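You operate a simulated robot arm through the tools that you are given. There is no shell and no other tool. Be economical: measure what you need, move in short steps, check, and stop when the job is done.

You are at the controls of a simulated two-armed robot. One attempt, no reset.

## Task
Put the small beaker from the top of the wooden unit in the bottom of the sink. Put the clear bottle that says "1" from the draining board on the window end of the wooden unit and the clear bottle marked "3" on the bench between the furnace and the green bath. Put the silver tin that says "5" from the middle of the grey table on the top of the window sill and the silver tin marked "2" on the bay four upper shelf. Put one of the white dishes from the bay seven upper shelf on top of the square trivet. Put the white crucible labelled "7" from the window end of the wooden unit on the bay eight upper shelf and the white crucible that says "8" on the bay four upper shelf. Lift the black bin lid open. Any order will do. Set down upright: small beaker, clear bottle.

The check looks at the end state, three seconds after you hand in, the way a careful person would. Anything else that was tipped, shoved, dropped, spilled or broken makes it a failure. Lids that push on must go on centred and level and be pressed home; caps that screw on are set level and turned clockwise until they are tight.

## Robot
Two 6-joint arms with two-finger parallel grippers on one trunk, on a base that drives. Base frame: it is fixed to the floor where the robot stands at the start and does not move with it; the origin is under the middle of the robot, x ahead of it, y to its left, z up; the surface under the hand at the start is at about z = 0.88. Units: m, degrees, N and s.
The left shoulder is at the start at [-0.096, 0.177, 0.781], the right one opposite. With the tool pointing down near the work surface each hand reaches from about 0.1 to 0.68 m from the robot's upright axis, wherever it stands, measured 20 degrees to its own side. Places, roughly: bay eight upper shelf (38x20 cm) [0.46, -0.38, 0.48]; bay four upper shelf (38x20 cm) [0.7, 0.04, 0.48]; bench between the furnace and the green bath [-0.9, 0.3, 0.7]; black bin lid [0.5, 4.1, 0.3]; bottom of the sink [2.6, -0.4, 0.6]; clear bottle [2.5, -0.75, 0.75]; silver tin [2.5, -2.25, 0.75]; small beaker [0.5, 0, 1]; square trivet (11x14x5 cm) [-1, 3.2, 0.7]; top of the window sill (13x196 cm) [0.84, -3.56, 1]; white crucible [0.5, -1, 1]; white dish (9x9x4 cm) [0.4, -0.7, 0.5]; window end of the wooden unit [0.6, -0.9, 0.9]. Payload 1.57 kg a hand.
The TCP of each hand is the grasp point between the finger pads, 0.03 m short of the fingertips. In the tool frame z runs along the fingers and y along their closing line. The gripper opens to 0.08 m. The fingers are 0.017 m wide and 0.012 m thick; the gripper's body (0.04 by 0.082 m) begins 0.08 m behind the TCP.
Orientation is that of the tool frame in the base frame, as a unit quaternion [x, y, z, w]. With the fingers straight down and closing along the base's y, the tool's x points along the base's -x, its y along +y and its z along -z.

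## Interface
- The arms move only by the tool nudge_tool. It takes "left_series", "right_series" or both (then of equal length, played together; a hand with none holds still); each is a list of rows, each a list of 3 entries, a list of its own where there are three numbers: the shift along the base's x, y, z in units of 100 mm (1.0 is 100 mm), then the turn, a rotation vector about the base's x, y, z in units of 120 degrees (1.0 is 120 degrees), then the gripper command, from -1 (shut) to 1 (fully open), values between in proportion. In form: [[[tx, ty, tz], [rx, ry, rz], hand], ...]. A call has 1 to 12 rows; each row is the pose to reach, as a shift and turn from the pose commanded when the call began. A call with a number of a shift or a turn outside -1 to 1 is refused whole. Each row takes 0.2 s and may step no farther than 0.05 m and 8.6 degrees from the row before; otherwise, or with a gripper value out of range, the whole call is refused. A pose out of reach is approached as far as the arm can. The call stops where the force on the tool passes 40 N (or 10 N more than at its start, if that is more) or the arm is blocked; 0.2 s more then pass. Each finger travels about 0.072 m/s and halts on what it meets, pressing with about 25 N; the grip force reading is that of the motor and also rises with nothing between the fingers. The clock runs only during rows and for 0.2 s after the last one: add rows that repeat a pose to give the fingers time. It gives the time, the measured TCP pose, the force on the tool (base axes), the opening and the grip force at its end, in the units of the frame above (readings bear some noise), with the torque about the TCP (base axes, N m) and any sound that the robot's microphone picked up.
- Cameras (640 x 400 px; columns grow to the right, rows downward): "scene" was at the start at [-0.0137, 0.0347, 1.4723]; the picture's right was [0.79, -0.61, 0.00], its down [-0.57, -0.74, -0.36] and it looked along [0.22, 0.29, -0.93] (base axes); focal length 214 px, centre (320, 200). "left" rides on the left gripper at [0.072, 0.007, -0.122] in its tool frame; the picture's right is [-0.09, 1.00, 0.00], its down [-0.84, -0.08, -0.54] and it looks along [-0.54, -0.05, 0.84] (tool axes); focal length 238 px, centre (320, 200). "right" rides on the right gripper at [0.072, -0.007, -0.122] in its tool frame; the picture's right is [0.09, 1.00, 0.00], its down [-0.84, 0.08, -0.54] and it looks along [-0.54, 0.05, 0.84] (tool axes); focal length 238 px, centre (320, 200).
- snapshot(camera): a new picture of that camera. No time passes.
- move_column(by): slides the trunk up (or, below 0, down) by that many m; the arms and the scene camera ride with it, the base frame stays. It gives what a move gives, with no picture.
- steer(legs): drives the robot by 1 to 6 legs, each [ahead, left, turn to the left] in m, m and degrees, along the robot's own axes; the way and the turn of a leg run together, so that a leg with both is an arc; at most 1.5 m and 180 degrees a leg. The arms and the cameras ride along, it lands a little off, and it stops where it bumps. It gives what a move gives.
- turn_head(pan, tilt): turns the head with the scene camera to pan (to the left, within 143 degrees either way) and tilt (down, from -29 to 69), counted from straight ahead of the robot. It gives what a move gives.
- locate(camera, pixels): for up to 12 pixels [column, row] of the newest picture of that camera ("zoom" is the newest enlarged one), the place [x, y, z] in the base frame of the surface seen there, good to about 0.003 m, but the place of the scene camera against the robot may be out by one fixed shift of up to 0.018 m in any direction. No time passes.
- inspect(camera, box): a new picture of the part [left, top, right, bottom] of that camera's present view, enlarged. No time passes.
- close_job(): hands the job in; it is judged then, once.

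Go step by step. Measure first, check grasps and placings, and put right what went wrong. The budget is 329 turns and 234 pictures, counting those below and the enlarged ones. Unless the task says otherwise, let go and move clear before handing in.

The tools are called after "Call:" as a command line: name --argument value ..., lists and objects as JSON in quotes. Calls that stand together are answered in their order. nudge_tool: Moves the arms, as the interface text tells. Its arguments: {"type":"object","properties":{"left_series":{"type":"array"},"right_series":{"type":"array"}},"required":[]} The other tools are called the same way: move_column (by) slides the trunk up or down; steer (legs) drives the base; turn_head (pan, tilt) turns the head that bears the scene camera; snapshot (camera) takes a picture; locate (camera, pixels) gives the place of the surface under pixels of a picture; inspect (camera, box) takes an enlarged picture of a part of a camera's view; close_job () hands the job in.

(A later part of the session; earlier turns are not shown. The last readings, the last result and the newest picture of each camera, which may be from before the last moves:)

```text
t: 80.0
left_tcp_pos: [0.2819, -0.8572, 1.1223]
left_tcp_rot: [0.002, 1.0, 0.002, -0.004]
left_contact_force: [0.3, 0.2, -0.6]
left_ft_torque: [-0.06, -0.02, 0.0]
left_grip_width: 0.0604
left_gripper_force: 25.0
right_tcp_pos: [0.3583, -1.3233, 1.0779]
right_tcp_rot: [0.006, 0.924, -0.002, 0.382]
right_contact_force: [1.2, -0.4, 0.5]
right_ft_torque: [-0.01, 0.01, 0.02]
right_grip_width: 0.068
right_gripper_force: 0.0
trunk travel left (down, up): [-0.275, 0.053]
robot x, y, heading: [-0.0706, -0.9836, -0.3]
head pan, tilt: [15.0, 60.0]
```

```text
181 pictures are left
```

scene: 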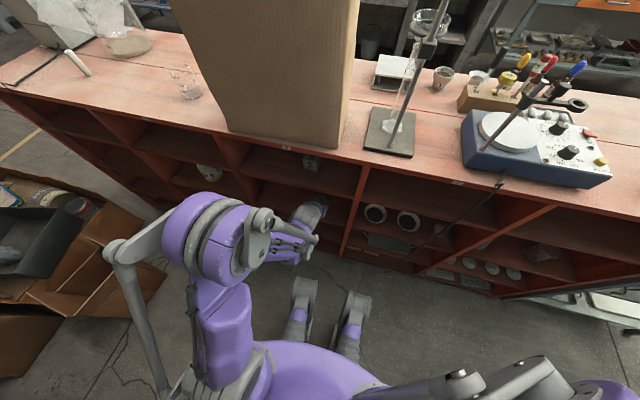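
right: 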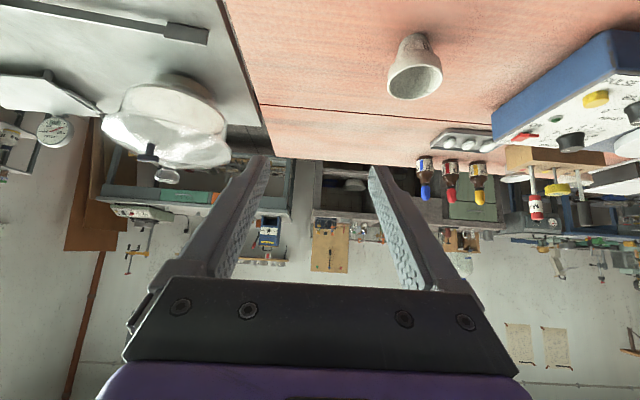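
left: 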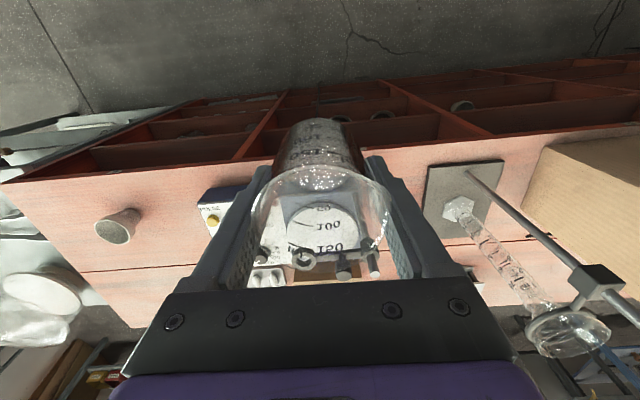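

Call:
nudge_tool --right_series '[[[0, 0.33, 0], [0, 0, 0], 0.7], [[0, 0.66, 0], [0, 0, 0], 0.7], [[0, 0.96, -0.2], [0, 0, 0], 0.7], [[0.02, 0.96, -0.6], [0, 0, 0], 0.7]]'

Call:
snapshot --camera "right"

```text
t: 81.0
left_tcp_pos: [0.2818, -0.8571, 1.1218]
left_tcp_rot: [0.001, 1.0, 0.003, -0.003]
left_contact_force: [-0.3, 1.5, -0.6]
left_ft_torque: [0.05, -0.02, -0.01]
left_grip_width: 0.0603
left_gripper_force: 24.8
right_tcp_pos: [0.3575, -1.2276, 1.0152]
right_tcp_rot: [0.006, 0.924, -0.002, 0.383]
right_contact_force: [-0.1, 0.2, -0.3]
right_ft_torque: [0.03, -0.01, -0.02]
right_grip_width: 0.068
right_gripper_force: 0.1
trunk travel left (down, up): [-0.275, 0.053]
robot x, y, heading: [-0.0711, -0.9816, 0.0]
head pan, tilt: [15.0, 60.0]
```

```text
180 pictures are left
```

right: 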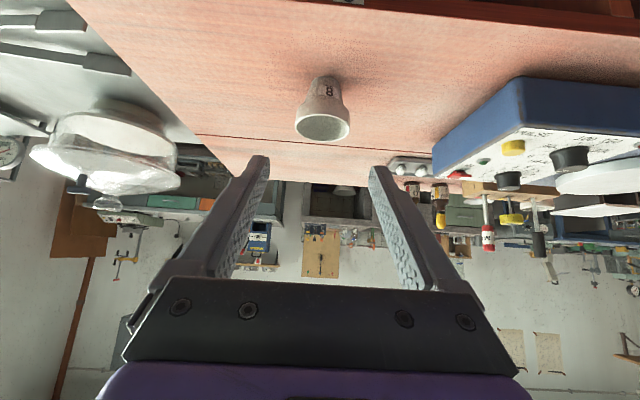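

Call:
nudge_tool --right_series '[[[0.27, 0, -0.3], [0, 0, 0], 0.7], [[0.54, 0, -0.6], [0, 0, 0], 0.7], [[0.81, 0, -0.88], [0, 0, 0], 0.7]]'

Call:
snapshot --camera "right"

```text
t: 81.8
left_tcp_pos: [0.2827, -0.8563, 1.122]
left_tcp_rot: [0.002, 1.0, 0.002, -0.003]
left_contact_force: [0.5, -0.8, -1.3]
left_ft_torque: [0.04, 0.02, -0.01]
left_grip_width: 0.0604
left_gripper_force: 24.8
right_tcp_pos: [0.4364, -1.2275, 0.9312]
right_tcp_rot: [0.006, 0.924, -0.002, 0.382]
right_contact_force: [-0.3, -0.2, 0.5]
right_ft_torque: [-0.02, -0.01, -0.03]
right_grip_width: 0.0681
right_gripper_force: 0.1
trunk travel left (down, up): [-0.275, 0.053]
robot x, y, heading: [-0.0703, -0.9814, -0.1]
head pan, tilt: [15.0, 60.0]
```

```text
179 pictures are left
```

right: 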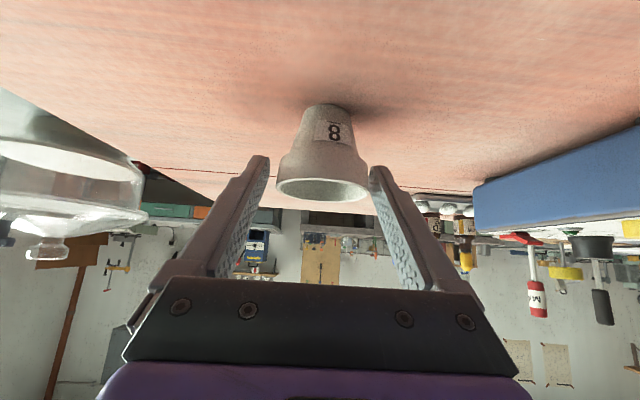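

Call:
nudge_tool --right_series '[[[0.02, 0, -0.05], [0, 0, 0], 0.6], [[0.02, 0, -0.05], [0, 0, 0], 0.3], [[0.02, 0, -0.05], [0, 0, 0], -1], [[0.02, 0, -0.05], [0, 0, 0], -1], [[0.02, 0, -0.05], [0, 0, 0], -1]]'

Call:
nudge_tool --right_series '[[[0, 0, 0.05], [0, 0, 0], -1], [[0, 0, 0.1], [0, 0, 0], -1], [[0, 0, 0.2], [0, 0, 0], -1], [[0, 0, 0.3], [0, 0, 0], -1]]'

Call:
snapshot --camera "right"

Call:
locate --camera "right" --pixels '[[325, 112], [325, 140]]'

```text
t: 83.0
left_tcp_pos: [0.281, -0.8571, 1.1211]
left_tcp_rot: [0.001, 1.0, 0.003, -0.003]
left_contact_force: [-0.1, -0.3, -0.9]
left_ft_torque: [0.02, 0.0, 0.02]
left_grip_width: 0.0601
left_gripper_force: 25.2
right_tcp_pos: [0.4394, -1.2268, 0.9263]
right_tcp_rot: [0.005, 0.924, -0.001, 0.383]
right_contact_force: [0.1, -0.2, 0.4]
right_ft_torque: [0.0, -0.01, 0.01]
right_grip_width: 0.0537
right_gripper_force: 25.0
trunk travel left (down, up): [-0.275, 0.053]
robot x, y, heading: [-0.0771, -0.9848, 0.1]
head pan, tilt: [15.0, 60.0]
```

```text
t: 84.0
left_tcp_pos: [0.2805, -0.8564, 1.1221]
left_tcp_rot: [0.002, 1.0, 0.003, -0.002]
left_contact_force: [-0.3, -0.7, -0.6]
left_ft_torque: [-0.03, 0.0, 0.02]
left_grip_width: 0.0603
left_gripper_force: 24.9
right_tcp_pos: [0.4398, -1.2243, 0.9544]
right_tcp_rot: [0.006, 0.924, -0.003, 0.383]
right_contact_force: [-0.2, 0.0, -0.9]
right_ft_torque: [0.02, -0.01, 0.01]
right_grip_width: 0.0539
right_gripper_force: 25.1
trunk travel left (down, up): [-0.275, 0.053]
robot x, y, heading: [-0.0747, -0.982, -0.3]
head pan, tilt: [15.0, 60.0]
```

```text
178 pictures are left
```

right: 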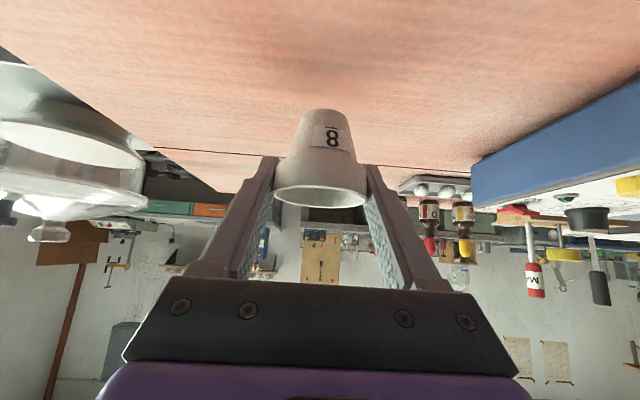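

```text
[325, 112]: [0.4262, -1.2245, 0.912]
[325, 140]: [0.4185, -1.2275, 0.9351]
```

Crucible 8 held. Retreat hand and survey the route round the trolley.

Call:
nudge_tool --right_series '[[[-0.25, 0, 0.3], [0, 0, 0], -1], [[-0.55, 0, 0.6], [0, 0, 0], -1], [[-0.9, 0, 0.9], [0, 0, 0], -1], [[-1, 0, 1], [0, 0, 0], -1]]'

Call:
nudge_tool --right_series '[[[-0.4, 0, 0.2], [0, 0, 0], -1], [[-0.8, 0, 0.5], [0, 0, 0], -1], [[-1, 0, 0.8], [0, 0, 0], -1]]'

Call:
turn_head --pan -55 --tilt 40

Call:
snapshot --camera "scene"

```text
t: 85.0
left_tcp_pos: [0.281, -0.8565, 1.1226]
left_tcp_rot: [0.002, 1.0, 0.002, -0.004]
left_contact_force: [0.4, -0.7, -0.9]
left_ft_torque: [0.01, 0.04, 0.01]
left_grip_width: 0.0606
left_gripper_force: 24.9
right_tcp_pos: [0.3375, -1.2259, 1.0542]
right_tcp_rot: [0.005, 0.924, -0.002, 0.383]
right_contact_force: [-0.9, 0.4, -0.6]
right_ft_torque: [0.03, 0.0, 0.01]
right_grip_width: 0.0538
right_gripper_force: 24.9
trunk travel left (down, up): [-0.275, 0.053]
robot x, y, heading: [-0.0736, -0.9821, -0.1]
head pan, tilt: [15.0, 60.0]
```

```text
t: 85.8
left_tcp_pos: [0.2821, -0.8577, 1.1222]
left_tcp_rot: [0.002, 1.0, 0.003, -0.002]
left_contact_force: [0.4, -0.9, -0.9]
left_ft_torque: [-0.03, -0.04, 0.0]
left_grip_width: 0.0603
left_gripper_force: 25.3
right_tcp_pos: [0.2386, -1.2241, 1.1352]
right_tcp_rot: [0.006, 0.924, -0.003, 0.383]
right_contact_force: [-1.3, 0.1, 0.3]
right_ft_torque: [-0.02, 0.0, 0.0]
right_grip_width: 0.0537
right_gripper_force: 24.9
trunk travel left (down, up): [-0.275, 0.053]
robot x, y, heading: [-0.0732, -0.9809, -0.0]
head pan, tilt: [15.0, 60.0]
```

```text
t: 87.2
left_tcp_pos: [0.2816, -0.857, 1.122]
left_tcp_rot: [0.001, 1.0, 0.003, -0.002]
left_contact_force: [0.3, -0.6, -0.7]
left_ft_torque: [-0.02, 0.01, 0.01]
left_grip_width: 0.0604
left_gripper_force: 25.0
right_tcp_pos: [0.2377, -1.2249, 1.1349]
right_tcp_rot: [0.005, 0.924, -0.002, 0.382]
right_contact_force: [-0.3, -0.4, -0.1]
right_ft_torque: [0.0, 0.0, 0.0]
right_grip_width: 0.0535
right_gripper_force: 24.8
trunk travel left (down, up): [-0.275, 0.053]
robot x, y, heading: [-0.073, -0.9813, -0.0]
head pan, tilt: [-55.0, 40.0]
```

```text
177 pictures are left
```

scene: 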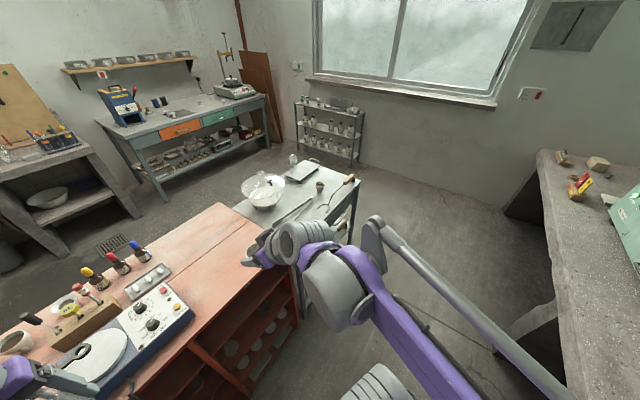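

Call:
locate --camera "scene" --pixels '[[358, 178], [300, 150], [235, 205], [360, 160], [295, 120], [350, 170], [160, 200], [265, 150], [545, 235], [510, 215], [420, 90], [250, 108]]'

Call:
inspect --camera "scene" --box '[90, 70, 280, 190]'

```text
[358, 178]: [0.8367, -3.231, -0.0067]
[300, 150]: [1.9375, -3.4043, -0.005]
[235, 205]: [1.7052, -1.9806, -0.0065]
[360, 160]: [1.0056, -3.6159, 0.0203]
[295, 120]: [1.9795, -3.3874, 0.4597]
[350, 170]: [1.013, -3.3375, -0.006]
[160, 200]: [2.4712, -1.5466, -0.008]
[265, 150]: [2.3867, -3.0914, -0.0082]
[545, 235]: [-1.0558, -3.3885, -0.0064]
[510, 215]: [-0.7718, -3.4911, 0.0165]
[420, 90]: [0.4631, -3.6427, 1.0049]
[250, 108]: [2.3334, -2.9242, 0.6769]
```

```text
3.33 times, centred on (185, 130) of scene
```

zoom: 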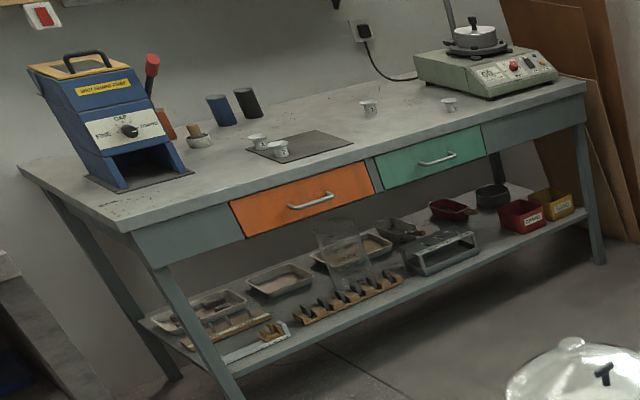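

Call:
locate --camera "scene" --pixels '[[355, 181], [348, 190], [318, 160], [300, 163], [248, 215], [240, 200], [300, 240], [352, 225], [230, 208], [328, 270]]'

```text
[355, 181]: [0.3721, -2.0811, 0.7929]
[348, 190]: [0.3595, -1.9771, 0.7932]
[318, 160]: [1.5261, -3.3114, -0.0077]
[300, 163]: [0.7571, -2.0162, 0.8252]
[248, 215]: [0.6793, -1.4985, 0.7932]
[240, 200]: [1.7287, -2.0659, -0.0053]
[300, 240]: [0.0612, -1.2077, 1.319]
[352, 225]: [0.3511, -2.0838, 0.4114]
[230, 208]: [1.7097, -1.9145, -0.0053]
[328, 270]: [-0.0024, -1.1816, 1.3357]
```

Trolley spans x 0.35–0.9, y to −2.1. Route: south along x≈-0.07 to y≈-2.75, east to x≈1.55, then north along the east aisle.

Call:
steer --legs '[[0, -1.0, 0], [0, -0.78, 0]]'

Call:
steer --legs '[[1.45, 0, 0], [0.17, 0, 0]]'

Call:
turn_head --pan 20 --tilt 40

Call:
snapshot --camera "scene"

```text
t: 103.0
left_tcp_pos: [0.2675, -2.6216, 1.1224]
left_tcp_rot: [0.014, 1.0, 0.003, -0.003]
left_contact_force: [-0.3, 0.0, -1.4]
left_ft_torque: [0.01, -0.02, -0.01]
left_grip_width: 0.0603
left_gripper_force: 25.1
right_tcp_pos: [0.2169, -2.9886, 1.1346]
right_tcp_rot: [0.018, 0.924, -0.007, 0.382]
right_contact_force: [0.4, -0.2, 1.2]
right_ft_torque: [0.01, 0.0, 0.0]
right_grip_width: 0.0536
right_gripper_force: 25.1
trunk travel left (down, up): [-0.275, 0.053]
robot x, y, heading: [-0.0882, -2.7335, -1.7]
head pan, tilt: [-55.0, 40.0]
```

```text
t: 111.2
left_tcp_pos: [1.8756, -2.6806, 1.1212]
left_tcp_rot: [0.023, 1.0, 0.002, -0.003]
left_contact_force: [-0.4, 0.2, -0.7]
left_ft_torque: [0.02, 0.01, -0.01]
left_grip_width: 0.0604
left_gripper_force: 24.9
right_tcp_pos: [1.8188, -3.0474, 1.1338]
right_tcp_rot: [0.024, 0.923, -0.01, 0.383]
right_contact_force: [-0.2, 0.0, 0.1]
right_ft_torque: [0.01, 0.02, 0.03]
right_grip_width: 0.053
right_gripper_force: 25.1
trunk travel left (down, up): [-0.275, 0.053]
robot x, y, heading: [1.5194, -2.7914, -2.7]
head pan, tilt: [-55.0, 40.0]
```

```text
t: 112.7
left_tcp_pos: [1.8762, -2.6817, 1.1213]
left_tcp_rot: [0.023, 1.0, 0.002, -0.002]
left_contact_force: [-0.2, 0.5, -0.9]
left_ft_torque: [0.01, 0.03, 0.02]
left_grip_width: 0.06
left_gripper_force: 25.2
right_tcp_pos: [1.8184, -3.0484, 1.1346]
right_tcp_rot: [0.023, 0.924, -0.009, 0.382]
right_contact_force: [-0.9, 0.4, -0.3]
right_ft_torque: [-0.01, 0.03, -0.01]
right_grip_width: 0.053
right_gripper_force: 25.0
trunk travel left (down, up): [-0.275, 0.053]
robot x, y, heading: [1.5165, -2.7922, -2.1]
head pan, tilt: [20.0, 40.0]
```

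```text
175 pictures are left
```

scene: 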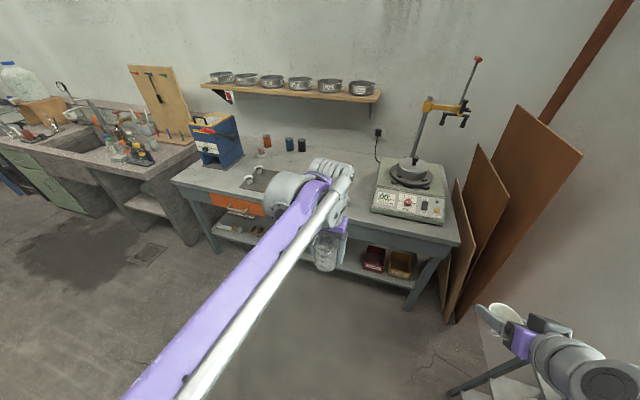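

Now strafe north toward the sink, correcting heading.

Call:
steer --legs '[[0, 0, 2.4], [0, 1.2, 0], [0, 0.9, 0]]'

Call:
turn_head --pan 5 --tilt 38

Call:
snapshot --camera "scene"

```text
t: 132.2
left_tcp_pos: [1.8833, -0.5008, 1.1217]
left_tcp_rot: [0.001, 1.0, 0.003, -0.002]
left_contact_force: [0.2, 0.2, -0.3]
left_ft_torque: [0.02, 0.03, 0.03]
left_grip_width: 0.0602
left_gripper_force: 24.8
right_tcp_pos: [1.842, -0.8691, 1.1355]
right_tcp_rot: [0.006, 0.924, -0.003, 0.382]
right_contact_force: [0.2, -0.1, -1.2]
right_ft_torque: [0.01, -0.01, -0.01]
right_grip_width: 0.0531
right_gripper_force: 24.8
trunk travel left (down, up): [-0.275, 0.053]
robot x, y, heading: [1.5289, -0.624, 0.3]
head pan, tilt: [20.0, 40.0]
```

```text
t: 133.0
left_tcp_pos: [1.8854, -0.501, 1.1219]
left_tcp_rot: [0.001, 1.0, 0.002, -0.004]
left_contact_force: [-0.5, -0.1, -0.7]
left_ft_torque: [0.02, 0.0, 0.02]
left_grip_width: 0.0603
left_gripper_force: 25.5
right_tcp_pos: [1.8425, -0.8694, 1.1348]
right_tcp_rot: [0.006, 0.924, -0.002, 0.383]
right_contact_force: [0.0, -0.5, -0.8]
right_ft_torque: [-0.01, 0.0, 0.01]
right_grip_width: 0.0529
right_gripper_force: 25.2
trunk travel left (down, up): [-0.275, 0.053]
robot x, y, heading: [1.5313, -0.6279, -0.2]
head pan, tilt: [5.0, 38.0]
```

```text
174 pictures are left
```

scene: 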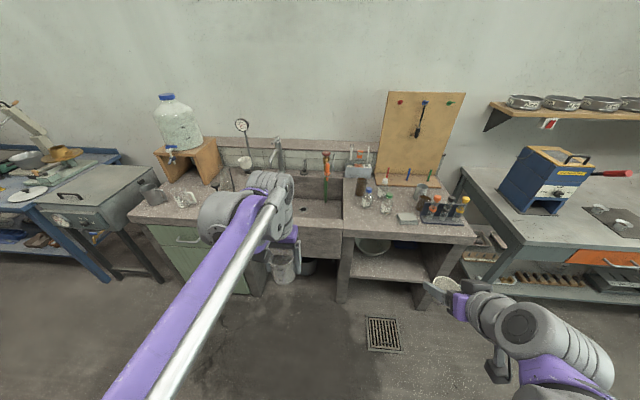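

Call:
inspect --camera "scene" --box '[240, 130, 480, 280]'

Call:
locate --camera "scene" --pixels '[[320, 210], [330, 205], [342, 225], [310, 232], [342, 200], [300, 240], [395, 225], [366, 200], [386, 205], [330, 180], [310, 190], [326, 222]]'

Call:
snapshot --camera "left"

```text
2.67 times, centred on (360, 205) of scene
```

zoom: 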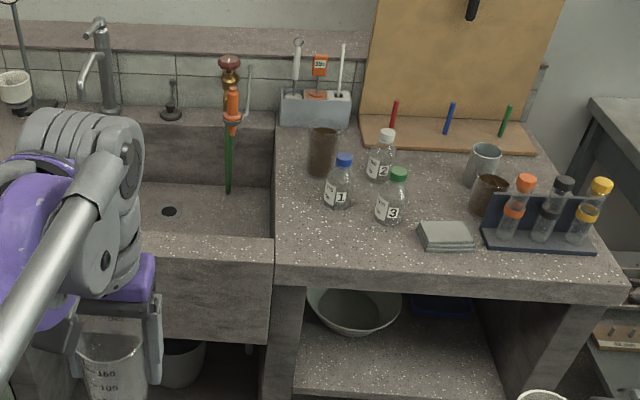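

```text
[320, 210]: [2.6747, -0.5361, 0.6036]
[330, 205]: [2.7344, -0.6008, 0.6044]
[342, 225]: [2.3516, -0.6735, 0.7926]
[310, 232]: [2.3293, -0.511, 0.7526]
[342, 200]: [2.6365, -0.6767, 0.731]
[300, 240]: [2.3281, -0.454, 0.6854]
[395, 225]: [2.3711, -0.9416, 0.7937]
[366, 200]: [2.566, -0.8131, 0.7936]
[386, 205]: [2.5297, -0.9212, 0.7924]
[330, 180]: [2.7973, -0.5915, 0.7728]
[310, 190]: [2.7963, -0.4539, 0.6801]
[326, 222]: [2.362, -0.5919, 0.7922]
```

```text
172 pictures are left
```

left: 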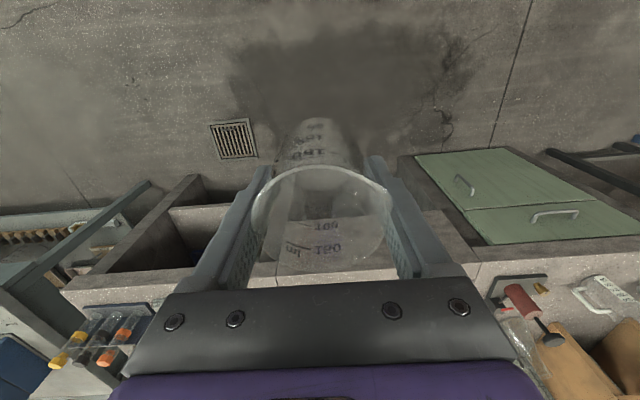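

Sink bottom z≈0.604, x 2.40–2.79, y up to −0.65; bottles 1 (blue cap) and 3 (green cap) are on the board at [2.57,-0.81] and [2.53,-0.92]. Drive forward 0.42 m.

Call:
steer --legs '[[0.42, 0.02, 0]]'

Call:
nudge_tool --left_series '[[[0.4, 0.1, 0], [0, 0, 0], -1], [[0.8, 0.3, 0], [0, 0, 0], -1], [[1, 0.5, 0], [0, 0, 0], -1]]'

Call:
turn_head --pan -10 --tilt 60

Call:
snapshot --camera "scene"

Call:
snapshot --camera "left"

```text
t: 135.6
left_tcp_pos: [2.3145, -0.4838, 1.1228]
left_tcp_rot: [0.002, 1.0, 0.003, -0.002]
left_contact_force: [0.4, 0.1, -0.5]
left_ft_torque: [0.0, 0.0, -0.03]
left_grip_width: 0.0602
left_gripper_force: 25.2
right_tcp_pos: [2.2711, -0.8509, 1.1341]
right_tcp_rot: [0.006, 0.924, -0.003, 0.383]
right_contact_force: [-0.2, -0.4, -0.6]
right_ft_torque: [0.03, -0.04, -0.01]
right_grip_width: 0.0532
right_gripper_force: 25.0
trunk travel left (down, up): [-0.275, 0.053]
robot x, y, heading: [1.9574, -0.6072, -0.2]
head pan, tilt: [5.0, 38.0]
```

```text
t: 136.4
left_tcp_pos: [2.4148, -0.4321, 1.1249]
left_tcp_rot: [0.002, 1.0, 0.002, -0.003]
left_contact_force: [1.1, -0.4, -1.2]
left_ft_torque: [0.0, 0.02, -0.01]
left_grip_width: 0.0602
left_gripper_force: 24.8
right_tcp_pos: [2.2715, -0.851, 1.1344]
right_tcp_rot: [0.007, 0.924, -0.003, 0.382]
right_contact_force: [0.3, -0.4, 0.1]
right_ft_torque: [0.0, 0.0, -0.01]
right_grip_width: 0.0532
right_gripper_force: 25.2
trunk travel left (down, up): [-0.275, 0.053]
robot x, y, heading: [1.9668, -0.6047, -0.3]
head pan, tilt: [5.0, 38.0]
```

```text
t: 137.3
left_tcp_pos: [2.4144, -0.4317, 1.1232]
left_tcp_rot: [0.004, 1.0, 0.002, -0.003]
left_contact_force: [-1.5, -0.1, -0.5]
left_ft_torque: [0.0, -0.01, 0.01]
left_grip_width: 0.0598
left_gripper_force: 25.2
right_tcp_pos: [2.2722, -0.8504, 1.1347]
right_tcp_rot: [0.006, 0.924, -0.003, 0.383]
right_contact_force: [0.4, -0.1, 0.4]
right_ft_torque: [-0.01, 0.0, 0.0]
right_grip_width: 0.0533
right_gripper_force: 25.0
trunk travel left (down, up): [-0.275, 0.053]
robot x, y, heading: [1.9627, -0.608, -0.3]
head pan, tilt: [-10.0, 60.0]
```

```text
171 pictures are left
```

scene: 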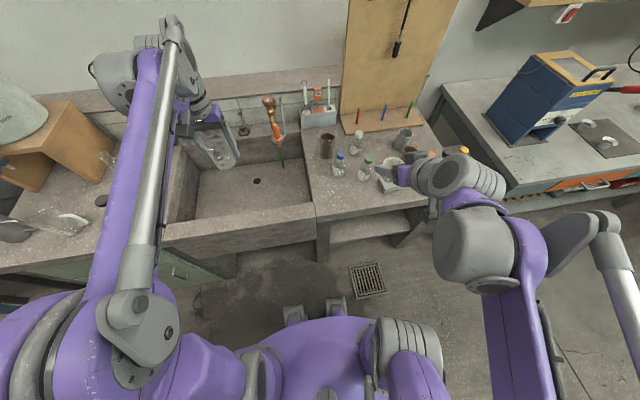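

```text
170 pictures are left
```

left: 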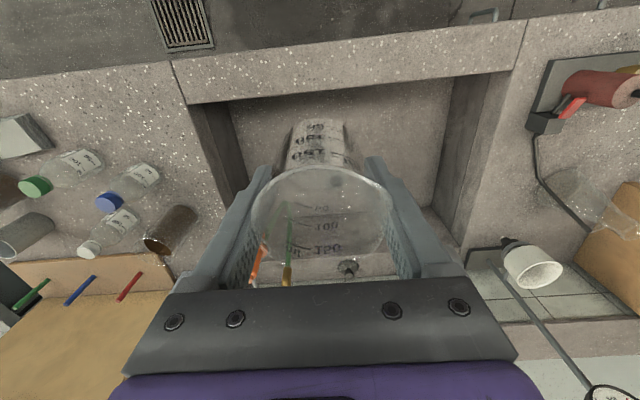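

Call:
locate --camera "left" --pixels '[[240, 110], [430, 100], [260, 150], [225, 100], [460, 85], [400, 140], [245, 175], [440, 170], [345, 85], [395, 120], [300, 275], [350, 265]]'

```text
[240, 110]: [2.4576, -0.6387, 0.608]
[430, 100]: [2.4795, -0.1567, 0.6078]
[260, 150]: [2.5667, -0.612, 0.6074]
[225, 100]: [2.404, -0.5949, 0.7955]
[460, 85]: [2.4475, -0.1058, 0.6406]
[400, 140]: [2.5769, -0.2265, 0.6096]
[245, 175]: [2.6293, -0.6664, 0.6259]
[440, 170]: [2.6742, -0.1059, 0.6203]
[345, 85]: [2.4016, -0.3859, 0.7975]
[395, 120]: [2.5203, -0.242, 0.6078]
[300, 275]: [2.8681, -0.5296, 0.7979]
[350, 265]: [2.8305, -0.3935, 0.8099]
```

Sink floor z=0.608, clear around [2.57,-0.43]. Lower the trunk and bring the beaker over the spot.

Call:
move_column --by -0.15

Call:
nudge_tool --left_series '[[[0.4, 0, 0], [0, 0, 0], -1], [[0.8, 0, 0], [0, 0, 0], -1], [[1, 0, 0], [0, 0, 0], -1]]'

Call:
nudge_tool --left_series '[[[0.3, 0, -0.3], [0, 0, 0], -1], [[0.5, 0, -0.65], [0, 0, 0], -1], [[0.5, 0, -1], [0, 0, 0], -1]]'

Call:
nudge_tool --left_series '[[[0, 0, -0.4], [0, 0, 0], -1], [[0, 0, -0.8], [0, 0, 0], -1], [[0, 0, -1], [0, 0, 0], -1]]'

Call:
snapshot --camera "left"

```text
t: 139.1
left_tcp_pos: [2.4147, -0.4328, 0.9717]
left_tcp_rot: [0.003, 1.0, 0.002, -0.002]
left_contact_force: [-0.8, -0.2, 0.3]
left_ft_torque: [-0.01, -0.01, -0.02]
left_grip_width: 0.0602
left_gripper_force: 24.6
right_tcp_pos: [2.2725, -0.8502, 0.9848]
right_tcp_rot: [0.006, 0.924, -0.003, 0.383]
right_contact_force: [0.7, 0.7, -1.0]
right_ft_torque: [-0.02, 0.0, -0.01]
right_grip_width: 0.0531
right_gripper_force: 25.0
trunk travel left (down, up): [-0.125, 0.203]
robot x, y, heading: [1.9583, -0.6058, -0.2]
head pan, tilt: [-10.0, 60.0]
```

```text
t: 139.8
left_tcp_pos: [2.5135, -0.4344, 0.9735]
left_tcp_rot: [0.002, 1.0, 0.003, -0.002]
left_contact_force: [0.2, 0.4, -0.4]
left_ft_torque: [-0.01, 0.0, -0.02]
left_grip_width: 0.0601
left_gripper_force: 25.2
right_tcp_pos: [2.2711, -0.8508, 0.984]
right_tcp_rot: [0.007, 0.924, -0.003, 0.382]
right_contact_force: [0.2, 0.4, -0.3]
right_ft_torque: [-0.03, 0.0, 0.0]
right_grip_width: 0.0531
right_gripper_force: 25.1
trunk travel left (down, up): [-0.125, 0.203]
robot x, y, heading: [1.957, -0.6082, -0.2]
head pan, tilt: [-10.0, 60.0]
```

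```text
t: 140.7
left_tcp_pos: [2.5647, -0.4338, 0.8737]
left_tcp_rot: [0.003, 1.0, 0.002, -0.002]
left_contact_force: [-0.7, 0.9, -1.2]
left_ft_torque: [0.0, 0.0, 0.0]
left_grip_width: 0.0602
left_gripper_force: 24.9
right_tcp_pos: [2.2727, -0.8516, 0.9854]
right_tcp_rot: [0.006, 0.924, -0.003, 0.383]
right_contact_force: [-0.2, -0.3, 0.5]
right_ft_torque: [-0.02, 0.02, 0.0]
right_grip_width: 0.0531
right_gripper_force: 24.9
trunk travel left (down, up): [-0.125, 0.203]
robot x, y, heading: [1.9572, -0.6052, -0.1]
head pan, tilt: [-10.0, 60.0]
```

```text
t: 141.4
left_tcp_pos: [2.566, -0.434, 0.7705]
left_tcp_rot: [0.003, 1.0, 0.002, -0.002]
left_contact_force: [1.5, 0.2, -0.5]
left_ft_torque: [0.02, -0.03, -0.03]
left_grip_width: 0.0601
left_gripper_force: 25.3
right_tcp_pos: [2.2713, -0.85, 0.9847]
right_tcp_rot: [0.006, 0.924, -0.003, 0.382]
right_contact_force: [-0.2, 0.1, -0.3]
right_ft_torque: [0.02, 0.0, -0.02]
right_grip_width: 0.0532
right_gripper_force: 25.1
trunk travel left (down, up): [-0.125, 0.203]
robot x, y, heading: [1.9625, -0.6085, -0.2]
head pan, tilt: [-10.0, 60.0]
```

```text
169 pictures are left
```

left: 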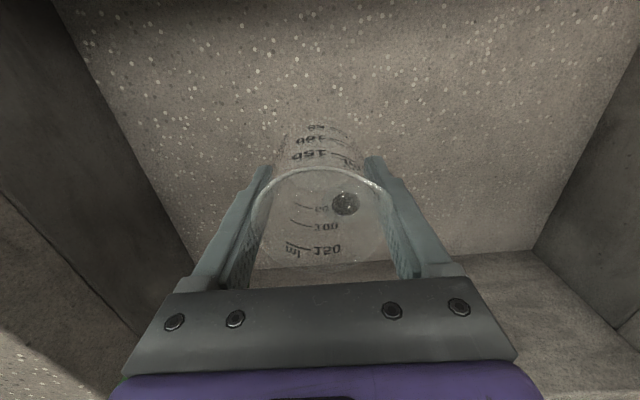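

Call:
locate --camera "left" --pixels '[[346, 203], [320, 60], [400, 150]]'

Call:
nudge_tool --left_series '[[[0, 0, -0.4], [0, 0, 0], -1], [[0, 0, -0.8], [0, 0, 0], -1], [[0, 0, -1], [0, 0, 0], -1]]'

```text
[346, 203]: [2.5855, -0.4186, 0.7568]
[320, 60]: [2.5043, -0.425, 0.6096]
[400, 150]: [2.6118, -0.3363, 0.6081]
```

```text
t: 142.2
left_tcp_pos: [2.5628, -0.4348, 0.6707]
left_tcp_rot: [0.003, 1.0, 0.002, -0.002]
left_contact_force: [1.2, -0.1, -0.3]
left_ft_torque: [0.01, 0.02, 0.03]
left_grip_width: 0.0603
left_gripper_force: 25.2
right_tcp_pos: [2.2719, -0.8502, 0.9841]
right_tcp_rot: [0.006, 0.924, -0.002, 0.382]
right_contact_force: [-0.8, 0.0, -0.7]
right_ft_torque: [-0.02, 0.0, -0.02]
right_grip_width: 0.0533
right_gripper_force: 25.2
trunk travel left (down, up): [-0.125, 0.203]
robot x, y, heading: [1.96, -0.6071, -0.3]
head pan, tilt: [-10.0, 60.0]
```

Drain is at x≈2.68, clear of the footprint. Final lowering.

Call:
nudge_tool --left_series '[[[0, 0, -0.08], [0, 0, 0], -1], [[0, 0, -0.13], [0, 0, 0], -1], [[0, 0, -0.17], [0, 0, 0], -1], [[0, 0, -0.18], [0, 0, 0], -1]]'

```text
t: 143.2
left_tcp_pos: [2.5645, -0.4323, 0.6526]
left_tcp_rot: [0.002, 1.0, 0.003, -0.003]
left_contact_force: [-0.1, -0.4, 0.8]
left_ft_torque: [-0.03, -0.01, 0.0]
left_grip_width: 0.0601
left_gripper_force: 25.0
right_tcp_pos: [2.2718, -0.8506, 0.9846]
right_tcp_rot: [0.006, 0.924, -0.002, 0.383]
right_contact_force: [0.1, -0.3, -0.1]
right_ft_torque: [-0.03, -0.02, -0.01]
right_grip_width: 0.0531
right_gripper_force: 25.2
trunk travel left (down, up): [-0.125, 0.203]
robot x, y, heading: [1.9598, -0.6097, -0.3]
head pan, tilt: [-10.0, 60.0]
```

Call:
nudge_tool --left_series '[[[0, 0, -0.02], [0, 0, 0], -1], [[0, 0, -0.03], [0, 0, 0], -1]]'

Call:
snapshot --camera "left"

```text
t: 143.8
left_tcp_pos: [2.5633, -0.433, 0.6513]
left_tcp_rot: [0.002, 1.0, 0.003, -0.002]
left_contact_force: [1.3, 0.6, 22.5]
left_ft_torque: [0.0, 0.09, 0.14]
left_grip_width: 0.0602
left_gripper_force: 24.8
right_tcp_pos: [2.27, -0.851, 0.9854]
right_tcp_rot: [0.007, 0.923, -0.002, 0.384]
right_contact_force: [-0.6, 0.2, -0.7]
right_ft_torque: [-0.05, 0.02, -0.01]
right_grip_width: 0.0532
right_gripper_force: 25.7
trunk travel left (down, up): [-0.125, 0.203]
robot x, y, heading: [1.9617, -0.6078, 0.1]
head pan, tilt: [-10.0, 60.0]
```

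```text
168 pictures are left
```

left: 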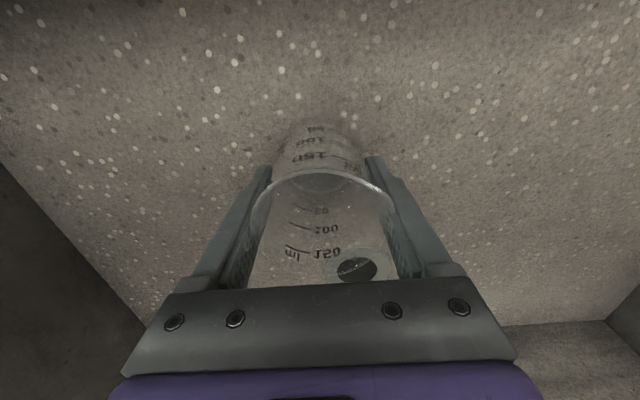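

Firm contact (22 N). Ease up slightly, open, rise.

Call:
nudge_tool --left_series '[[[0, 0, 0.02], [0, 0, 0], 0.6], [[0, 0, 0.02], [0, 0, 0], 0.8], [[0, 0, 0.02], [0, 0, 0], 1], [[0, 0, 0.02], [0, 0, 0], 1], [[0, 0, 0.3], [0, 0, 0], 1], [[0, 0, 0.7], [0, 0, 0], 1], [[0, 0, 1], [0, 0, 0], 1]]'

Call:
snapshot --camera "left"

```text
t: 145.4
left_tcp_pos: [2.5646, -0.4346, 0.7515]
left_tcp_rot: [0.002, 1.0, 0.003, -0.002]
left_contact_force: [0.0, -0.1, -0.1]
left_ft_torque: [0.0, -0.01, -0.01]
left_grip_width: 0.08
left_gripper_force: 0.1
right_tcp_pos: [2.2715, -0.8503, 0.9844]
right_tcp_rot: [0.007, 0.924, -0.003, 0.382]
right_contact_force: [0.5, 0.4, 0.4]
right_ft_torque: [0.02, 0.01, 0.0]
right_grip_width: 0.0535
right_gripper_force: 24.9
trunk travel left (down, up): [-0.125, 0.203]
robot x, y, heading: [1.9602, -0.6097, -0.1]
head pan, tilt: [-10.0, 60.0]
```

```text
167 pictures are left
```

left: 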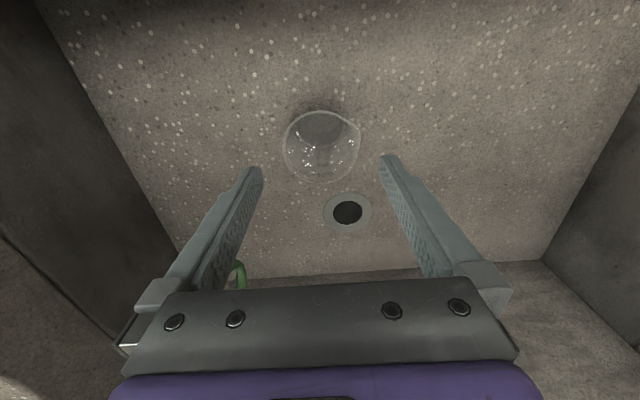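

Beaker upright in the sink. Raise the left hand and shift right to reach bottle 1.

Call:
nudge_tool --left_series '[[[0, 0, 0.4], [0, 0, 0], 1], [[0, 0, 0.8], [0, 0, 0], 1], [[0, 0, 1], [0, 0, 0], 1]]'

Call:
move_column --by 0.15

Call:
nudge_tool --left_series '[[[-0.4, 0, 0.2], [0, 0, 0], 1], [[-0.8, 0, 0.4], [0, 0, 0], 1], [[-1, 0, 0.8], [0, 0, 0], 1]]'

Call:
steer --legs '[[0, -0.37, 0]]'

Call:
snapshot --camera "left"

```text
t: 146.2
left_tcp_pos: [2.5619, -0.4352, 0.8499]
left_tcp_rot: [0.002, 1.0, 0.003, -0.003]
left_contact_force: [-0.7, -0.7, 0.1]
left_ft_torque: [-0.01, -0.03, -0.03]
left_grip_width: 0.0802
left_gripper_force: 0.1
right_tcp_pos: [2.2708, -0.8509, 0.9841]
right_tcp_rot: [0.006, 0.924, -0.002, 0.383]
right_contact_force: [0.3, 0.0, -0.7]
right_ft_torque: [-0.02, 0.0, 0.0]
right_grip_width: 0.0533
right_gripper_force: 25.2
trunk travel left (down, up): [-0.125, 0.203]
robot x, y, heading: [1.9595, -0.6099, -0.4]
head pan, tilt: [-10.0, 60.0]
```

```text
t: 148.0
left_tcp_pos: [2.5632, -0.4315, 1.0025]
left_tcp_rot: [0.003, 1.0, 0.003, -0.003]
left_contact_force: [-0.2, 0.2, -0.1]
left_ft_torque: [0.02, -0.02, -0.01]
left_grip_width: 0.0799
left_gripper_force: 0.0
right_tcp_pos: [2.2723, -0.8508, 1.1339]
right_tcp_rot: [0.006, 0.924, -0.002, 0.383]
right_contact_force: [0.2, 0.0, 0.3]
right_ft_torque: [0.0, 0.0, 0.01]
right_grip_width: 0.0533
right_gripper_force: 25.1
trunk travel left (down, up): [-0.275, 0.053]
robot x, y, heading: [1.9639, -0.6107, -0.1]
head pan, tilt: [-10.0, 60.0]
```

```text
t: 148.8
left_tcp_pos: [2.4641, -0.4334, 1.0827]
left_tcp_rot: [0.002, 1.0, 0.003, -0.002]
left_contact_force: [-1.0, 0.4, -0.4]
left_ft_torque: [0.01, -0.03, -0.01]
left_grip_width: 0.0801
left_gripper_force: 0.0
right_tcp_pos: [2.2717, -0.8508, 1.1343]
right_tcp_rot: [0.006, 0.923, -0.003, 0.384]
right_contact_force: [-0.5, 0.2, -1.3]
right_ft_torque: [0.03, -0.02, -0.01]
right_grip_width: 0.0534
right_gripper_force: 24.7
trunk travel left (down, up): [-0.275, 0.053]
robot x, y, heading: [1.96, -0.6046, -0.3]
head pan, tilt: [-10.0, 60.0]
```

```text
t: 151.7
left_tcp_pos: [2.4625, -0.6504, 1.0828]
left_tcp_rot: [0.004, 1.0, 0.004, -0.003]
left_contact_force: [-0.5, -1.0, 0.4]
left_ft_torque: [0.04, 0.04, -0.01]
left_grip_width: 0.0799
left_gripper_force: 0.1
right_tcp_pos: [2.27, -1.0666, 1.1339]
right_tcp_rot: [0.008, 0.924, -0.002, 0.382]
right_contact_force: [-0.4, -0.5, -0.4]
right_ft_torque: [-0.01, -0.01, 0.01]
right_grip_width: 0.053
right_gripper_force: 24.9
trunk travel left (down, up): [-0.275, 0.053]
robot x, y, heading: [1.9582, -0.8212, -0.4]
head pan, tilt: [-10.0, 60.0]
stopped in leg 1: the robot was blocked; the commanded pose is now the measured one
```

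```text
166 pictures are left
```

left: 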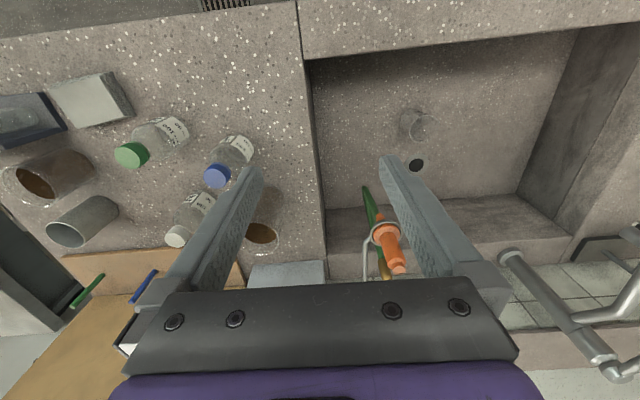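

The drive was blocked at y=-0.82. I'll look at what is at the right side of the base.

Call:
turn_head --pan -60 --tilt 60

Call:
snapshot --camera "scene"

Call:
locate --camera "left" --pixels '[[233, 150], [217, 176], [165, 133], [131, 155], [195, 205], [262, 235], [175, 237]]'

```text
t: 152.9
left_tcp_pos: [2.4632, -0.6483, 1.0818]
left_tcp_rot: [0.004, 1.0, 0.003, -0.002]
left_contact_force: [-0.2, 0.9, -0.4]
left_ft_torque: [-0.01, 0.02, 0.01]
left_grip_width: 0.0799
left_gripper_force: 0.0
right_tcp_pos: [2.2698, -1.0663, 1.1334]
right_tcp_rot: [0.007, 0.924, -0.003, 0.382]
right_contact_force: [-0.3, 0.1, -0.8]
right_ft_torque: [0.0, 0.0, 0.03]
right_grip_width: 0.0532
right_gripper_force: 24.6
trunk travel left (down, up): [-0.275, 0.053]
robot x, y, heading: [1.9598, -0.8199, -0.3]
head pan, tilt: [-60.0, 60.0]
```

```text
165 pictures are left
```

scene: 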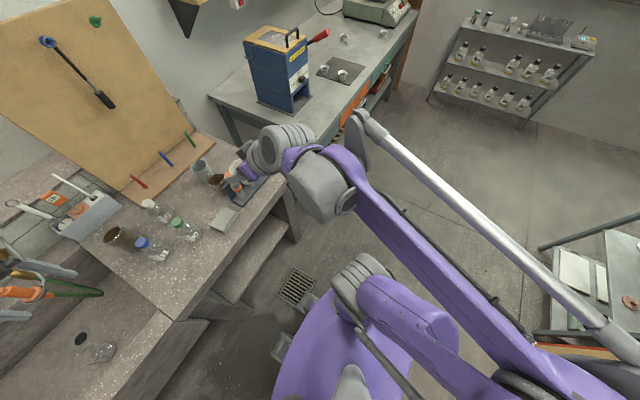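

```text
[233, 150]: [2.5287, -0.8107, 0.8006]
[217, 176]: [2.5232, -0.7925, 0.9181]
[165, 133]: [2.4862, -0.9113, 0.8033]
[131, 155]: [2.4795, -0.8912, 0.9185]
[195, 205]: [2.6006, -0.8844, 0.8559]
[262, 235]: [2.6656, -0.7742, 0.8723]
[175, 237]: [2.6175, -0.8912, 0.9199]
```

Concrete leg under the board blocks the foot; fine. Bottle 1 (blue cap) cap top at [2.523,-0.793,0.918]. Reach across with the left hand and look from closer.

Call:
nudge_tool --left_series '[[[0, -0.45, 0], [0, 0, 0], 1], [[0, -0.9, 0], [0, 0, 0], 1], [[0, -1, 0], [0, 0, 0], 1]]'

Call:
nudge_tool --left_series '[[[0, -0.4, 0], [0, 0, 0], 1]]'

Call:
snapshot --camera "left"

```text
t: 153.7
left_tcp_pos: [2.4655, -0.7471, 1.0823]
left_tcp_rot: [0.004, 1.0, 0.003, -0.003]
left_contact_force: [-0.8, -0.4, -0.7]
left_ft_torque: [0.0, 0.01, -0.01]
left_grip_width: 0.0797
left_gripper_force: 0.1
right_tcp_pos: [2.2706, -1.0666, 1.1345]
right_tcp_rot: [0.008, 0.924, -0.003, 0.382]
right_contact_force: [-0.7, 0.0, -0.5]
right_ft_torque: [0.02, -0.01, -0.02]
right_grip_width: 0.0531
right_gripper_force: 25.0
trunk travel left (down, up): [-0.275, 0.053]
robot x, y, heading: [1.9585, -0.8241, -0.4]
head pan, tilt: [-60.0, 60.0]
```

```text
t: 154.1
left_tcp_pos: [2.4648, -0.7891, 1.0826]
left_tcp_rot: [0.004, 1.0, 0.004, -0.003]
left_contact_force: [-0.3, 0.0, -0.1]
left_ft_torque: [0.02, 0.03, 0.02]
left_grip_width: 0.0799
left_gripper_force: 0.0
right_tcp_pos: [2.2705, -1.0678, 1.1346]
right_tcp_rot: [0.007, 0.924, -0.002, 0.382]
right_contact_force: [0.3, 0.0, 0.0]
right_ft_torque: [0.01, 0.02, 0.0]
right_grip_width: 0.0533
right_gripper_force: 25.1
trunk travel left (down, up): [-0.275, 0.053]
robot x, y, heading: [1.9579, -0.8233, -0.0]
head pan, tilt: [-60.0, 60.0]
```

```text
164 pictures are left
```

left: 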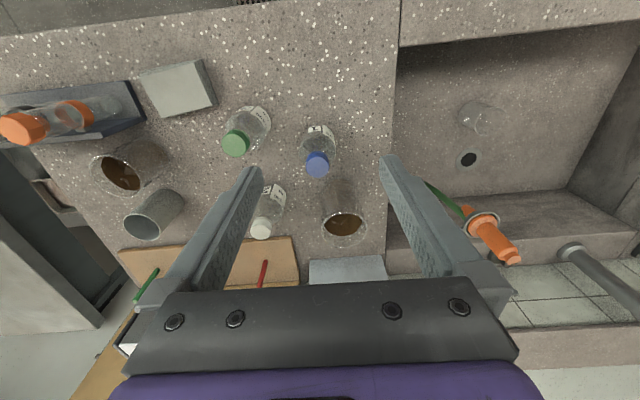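

Call:
inspect --camera "left" --box '[210, 90, 370, 190]'

Call:
locate --camera "zoom" --pixels '[[430, 300], [385, 300], [478, 300], [430, 145], [440, 170], [105, 215], [235, 90], [205, 380]]'

```text
4.00 times, centred on (290, 140) of left
```

zoom: 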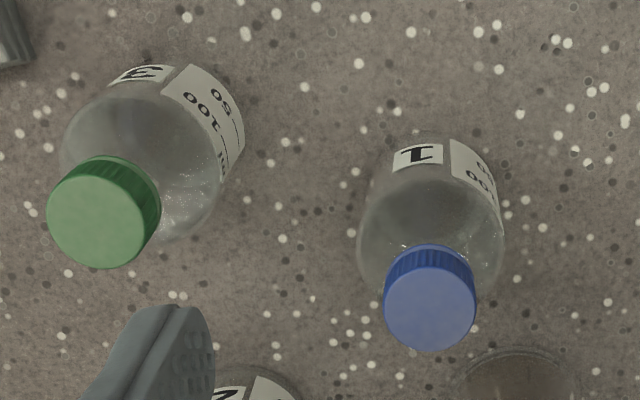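

```text
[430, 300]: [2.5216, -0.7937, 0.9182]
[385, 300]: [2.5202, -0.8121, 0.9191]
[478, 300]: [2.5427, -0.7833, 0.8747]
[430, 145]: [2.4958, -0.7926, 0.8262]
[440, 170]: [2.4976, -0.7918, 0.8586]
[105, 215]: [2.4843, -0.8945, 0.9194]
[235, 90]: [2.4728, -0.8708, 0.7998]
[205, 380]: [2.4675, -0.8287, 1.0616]
```

Bottle 1 centre [2.522,-0.794], body radius ~0.026. Move over it and descend in stages.

Call:
nudge_tool --left_series '[[[0.4, -0.05, 0], [0, 0, 0], 1], [[0.57, -0.05, -0.3], [0, 0, 0], 1], [[0.57, -0.05, -0.7], [0, 0, 0], 1], [[0.57, -0.05, -1], [0, 0, 0], 1]]'

Call:
snapshot --camera "left"

```text
t: 155.1
left_tcp_pos: [2.5198, -0.7914, 0.9806]
left_tcp_rot: [0.004, 1.0, 0.003, -0.003]
left_contact_force: [0.2, -0.8, 0.1]
left_ft_torque: [0.01, 0.02, 0.03]
left_grip_width: 0.0799
left_gripper_force: 0.0
right_tcp_pos: [2.2711, -1.067, 1.1339]
right_tcp_rot: [0.008, 0.924, -0.004, 0.382]
right_contact_force: [-0.8, -0.3, -0.4]
right_ft_torque: [0.0, 0.0, 0.02]
right_grip_width: 0.0535
right_gripper_force: 25.3
trunk travel left (down, up): [-0.275, 0.053]
robot x, y, heading: [1.9587, -0.8223, -0.6]
head pan, tilt: [-60.0, 60.0]
```

```text
162 pictures are left
```

left: 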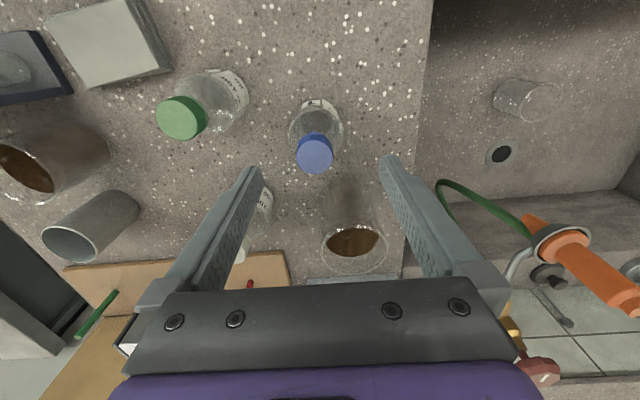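

Call:
nudge_tool --left_series '[[[0.01, -0.03, -0.35], [0, 0, 0], 1], [[0.01, -0.03, -0.7], [0, 0, 0], 1], [[0.01, -0.03, -1], [0, 0, 0], 1]]'

Call:
snapshot --camera "left"

```text
t: 155.9
left_tcp_pos: [2.5217, -0.7972, 0.8811]
left_tcp_rot: [0.005, 1.0, 0.003, -0.003]
left_contact_force: [-0.2, -0.4, -0.3]
left_ft_torque: [0.0, 0.03, 0.0]
left_grip_width: 0.08
left_gripper_force: 0.0
right_tcp_pos: [2.2714, -1.0664, 1.1338]
right_tcp_rot: [0.009, 0.924, -0.004, 0.383]
right_contact_force: [-0.7, 0.2, -1.0]
right_ft_torque: [-0.03, -0.02, 0.02]
right_grip_width: 0.0532
right_gripper_force: 25.3
trunk travel left (down, up): [-0.275, 0.053]
robot x, y, heading: [1.9602, -0.8235, -0.4]
head pan, tilt: [-60.0, 60.0]
```

```text
161 pictures are left
```

left: 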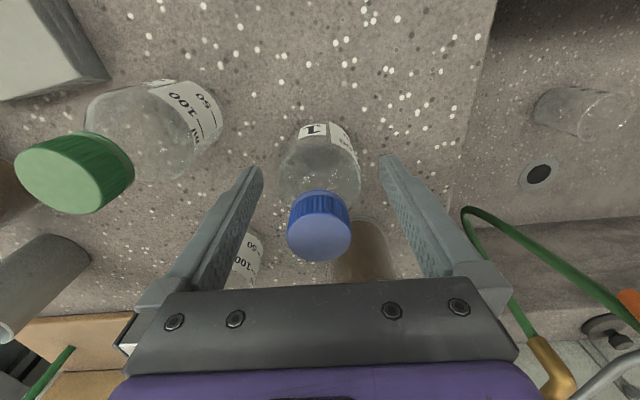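

Call:
nudge_tool --left_series '[[[0, 0.01, -0.27], [0, 0, 0], 1], [[0, 0.01, -0.27], [0, 0, 0], 0.6], [[0, 0.01, -0.27], [0, 0, 0], 0.2], [[0, 0.01, -0.27], [0, 0, 0], -1], [[0, 0.01, -0.27], [0, 0, 0], -1], [[0, 0.01, -0.27], [0, 0, 0], -1]]'

Call:
nudge_tool --left_series '[[[0, 0, 0.1], [0, 0, 0], -1], [[0, 0, 0.3], [0, 0, 0], -1], [[0, 0, 0.6], [0, 0, 0], -1]]'

Call:
snapshot --camera "left"

```text
t: 157.3
left_tcp_pos: [2.52, -0.7952, 0.855]
left_tcp_rot: [0.004, 1.0, 0.003, -0.003]
left_contact_force: [0.5, -0.1, 0.2]
left_ft_torque: [0.01, 0.0, -0.02]
left_grip_width: 0.0551
left_gripper_force: 24.9
right_tcp_pos: [2.2696, -1.0659, 1.1352]
right_tcp_rot: [0.008, 0.924, -0.004, 0.383]
right_contact_force: [0.1, 0.6, -0.9]
right_ft_torque: [-0.01, 0.03, 0.03]
right_grip_width: 0.0532
right_gripper_force: 24.8
trunk travel left (down, up): [-0.275, 0.053]
robot x, y, heading: [1.9617, -0.821, -0.3]
head pan, tilt: [-60.0, 60.0]
```

```text
t: 158.1
left_tcp_pos: [2.5221, -0.7942, 0.9166]
left_tcp_rot: [0.005, 1.0, 0.003, -0.002]
left_contact_force: [0.0, -0.1, -1.4]
left_ft_torque: [0.01, 0.0, 0.03]
left_grip_width: 0.0548
left_gripper_force: 25.2
right_tcp_pos: [2.268, -1.0669, 1.1344]
right_tcp_rot: [0.008, 0.924, -0.003, 0.383]
right_contact_force: [-0.2, 0.7, -0.6]
right_ft_torque: [0.0, -0.02, 0.01]
right_grip_width: 0.0531
right_gripper_force: 24.8
trunk travel left (down, up): [-0.275, 0.053]
robot x, y, heading: [1.9588, -0.8214, -0.4]
head pan, tilt: [-60.0, 60.0]
```

```text
160 pictures are left
```

left: 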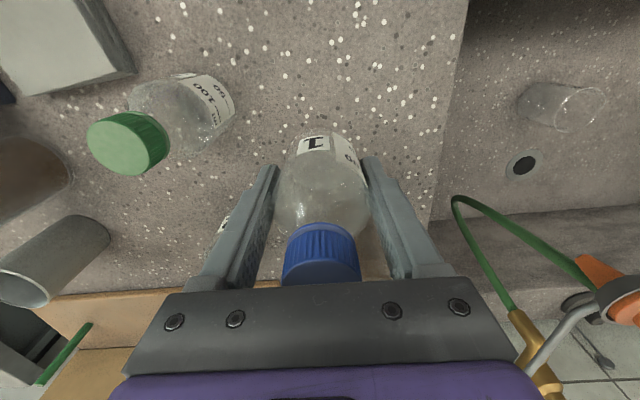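

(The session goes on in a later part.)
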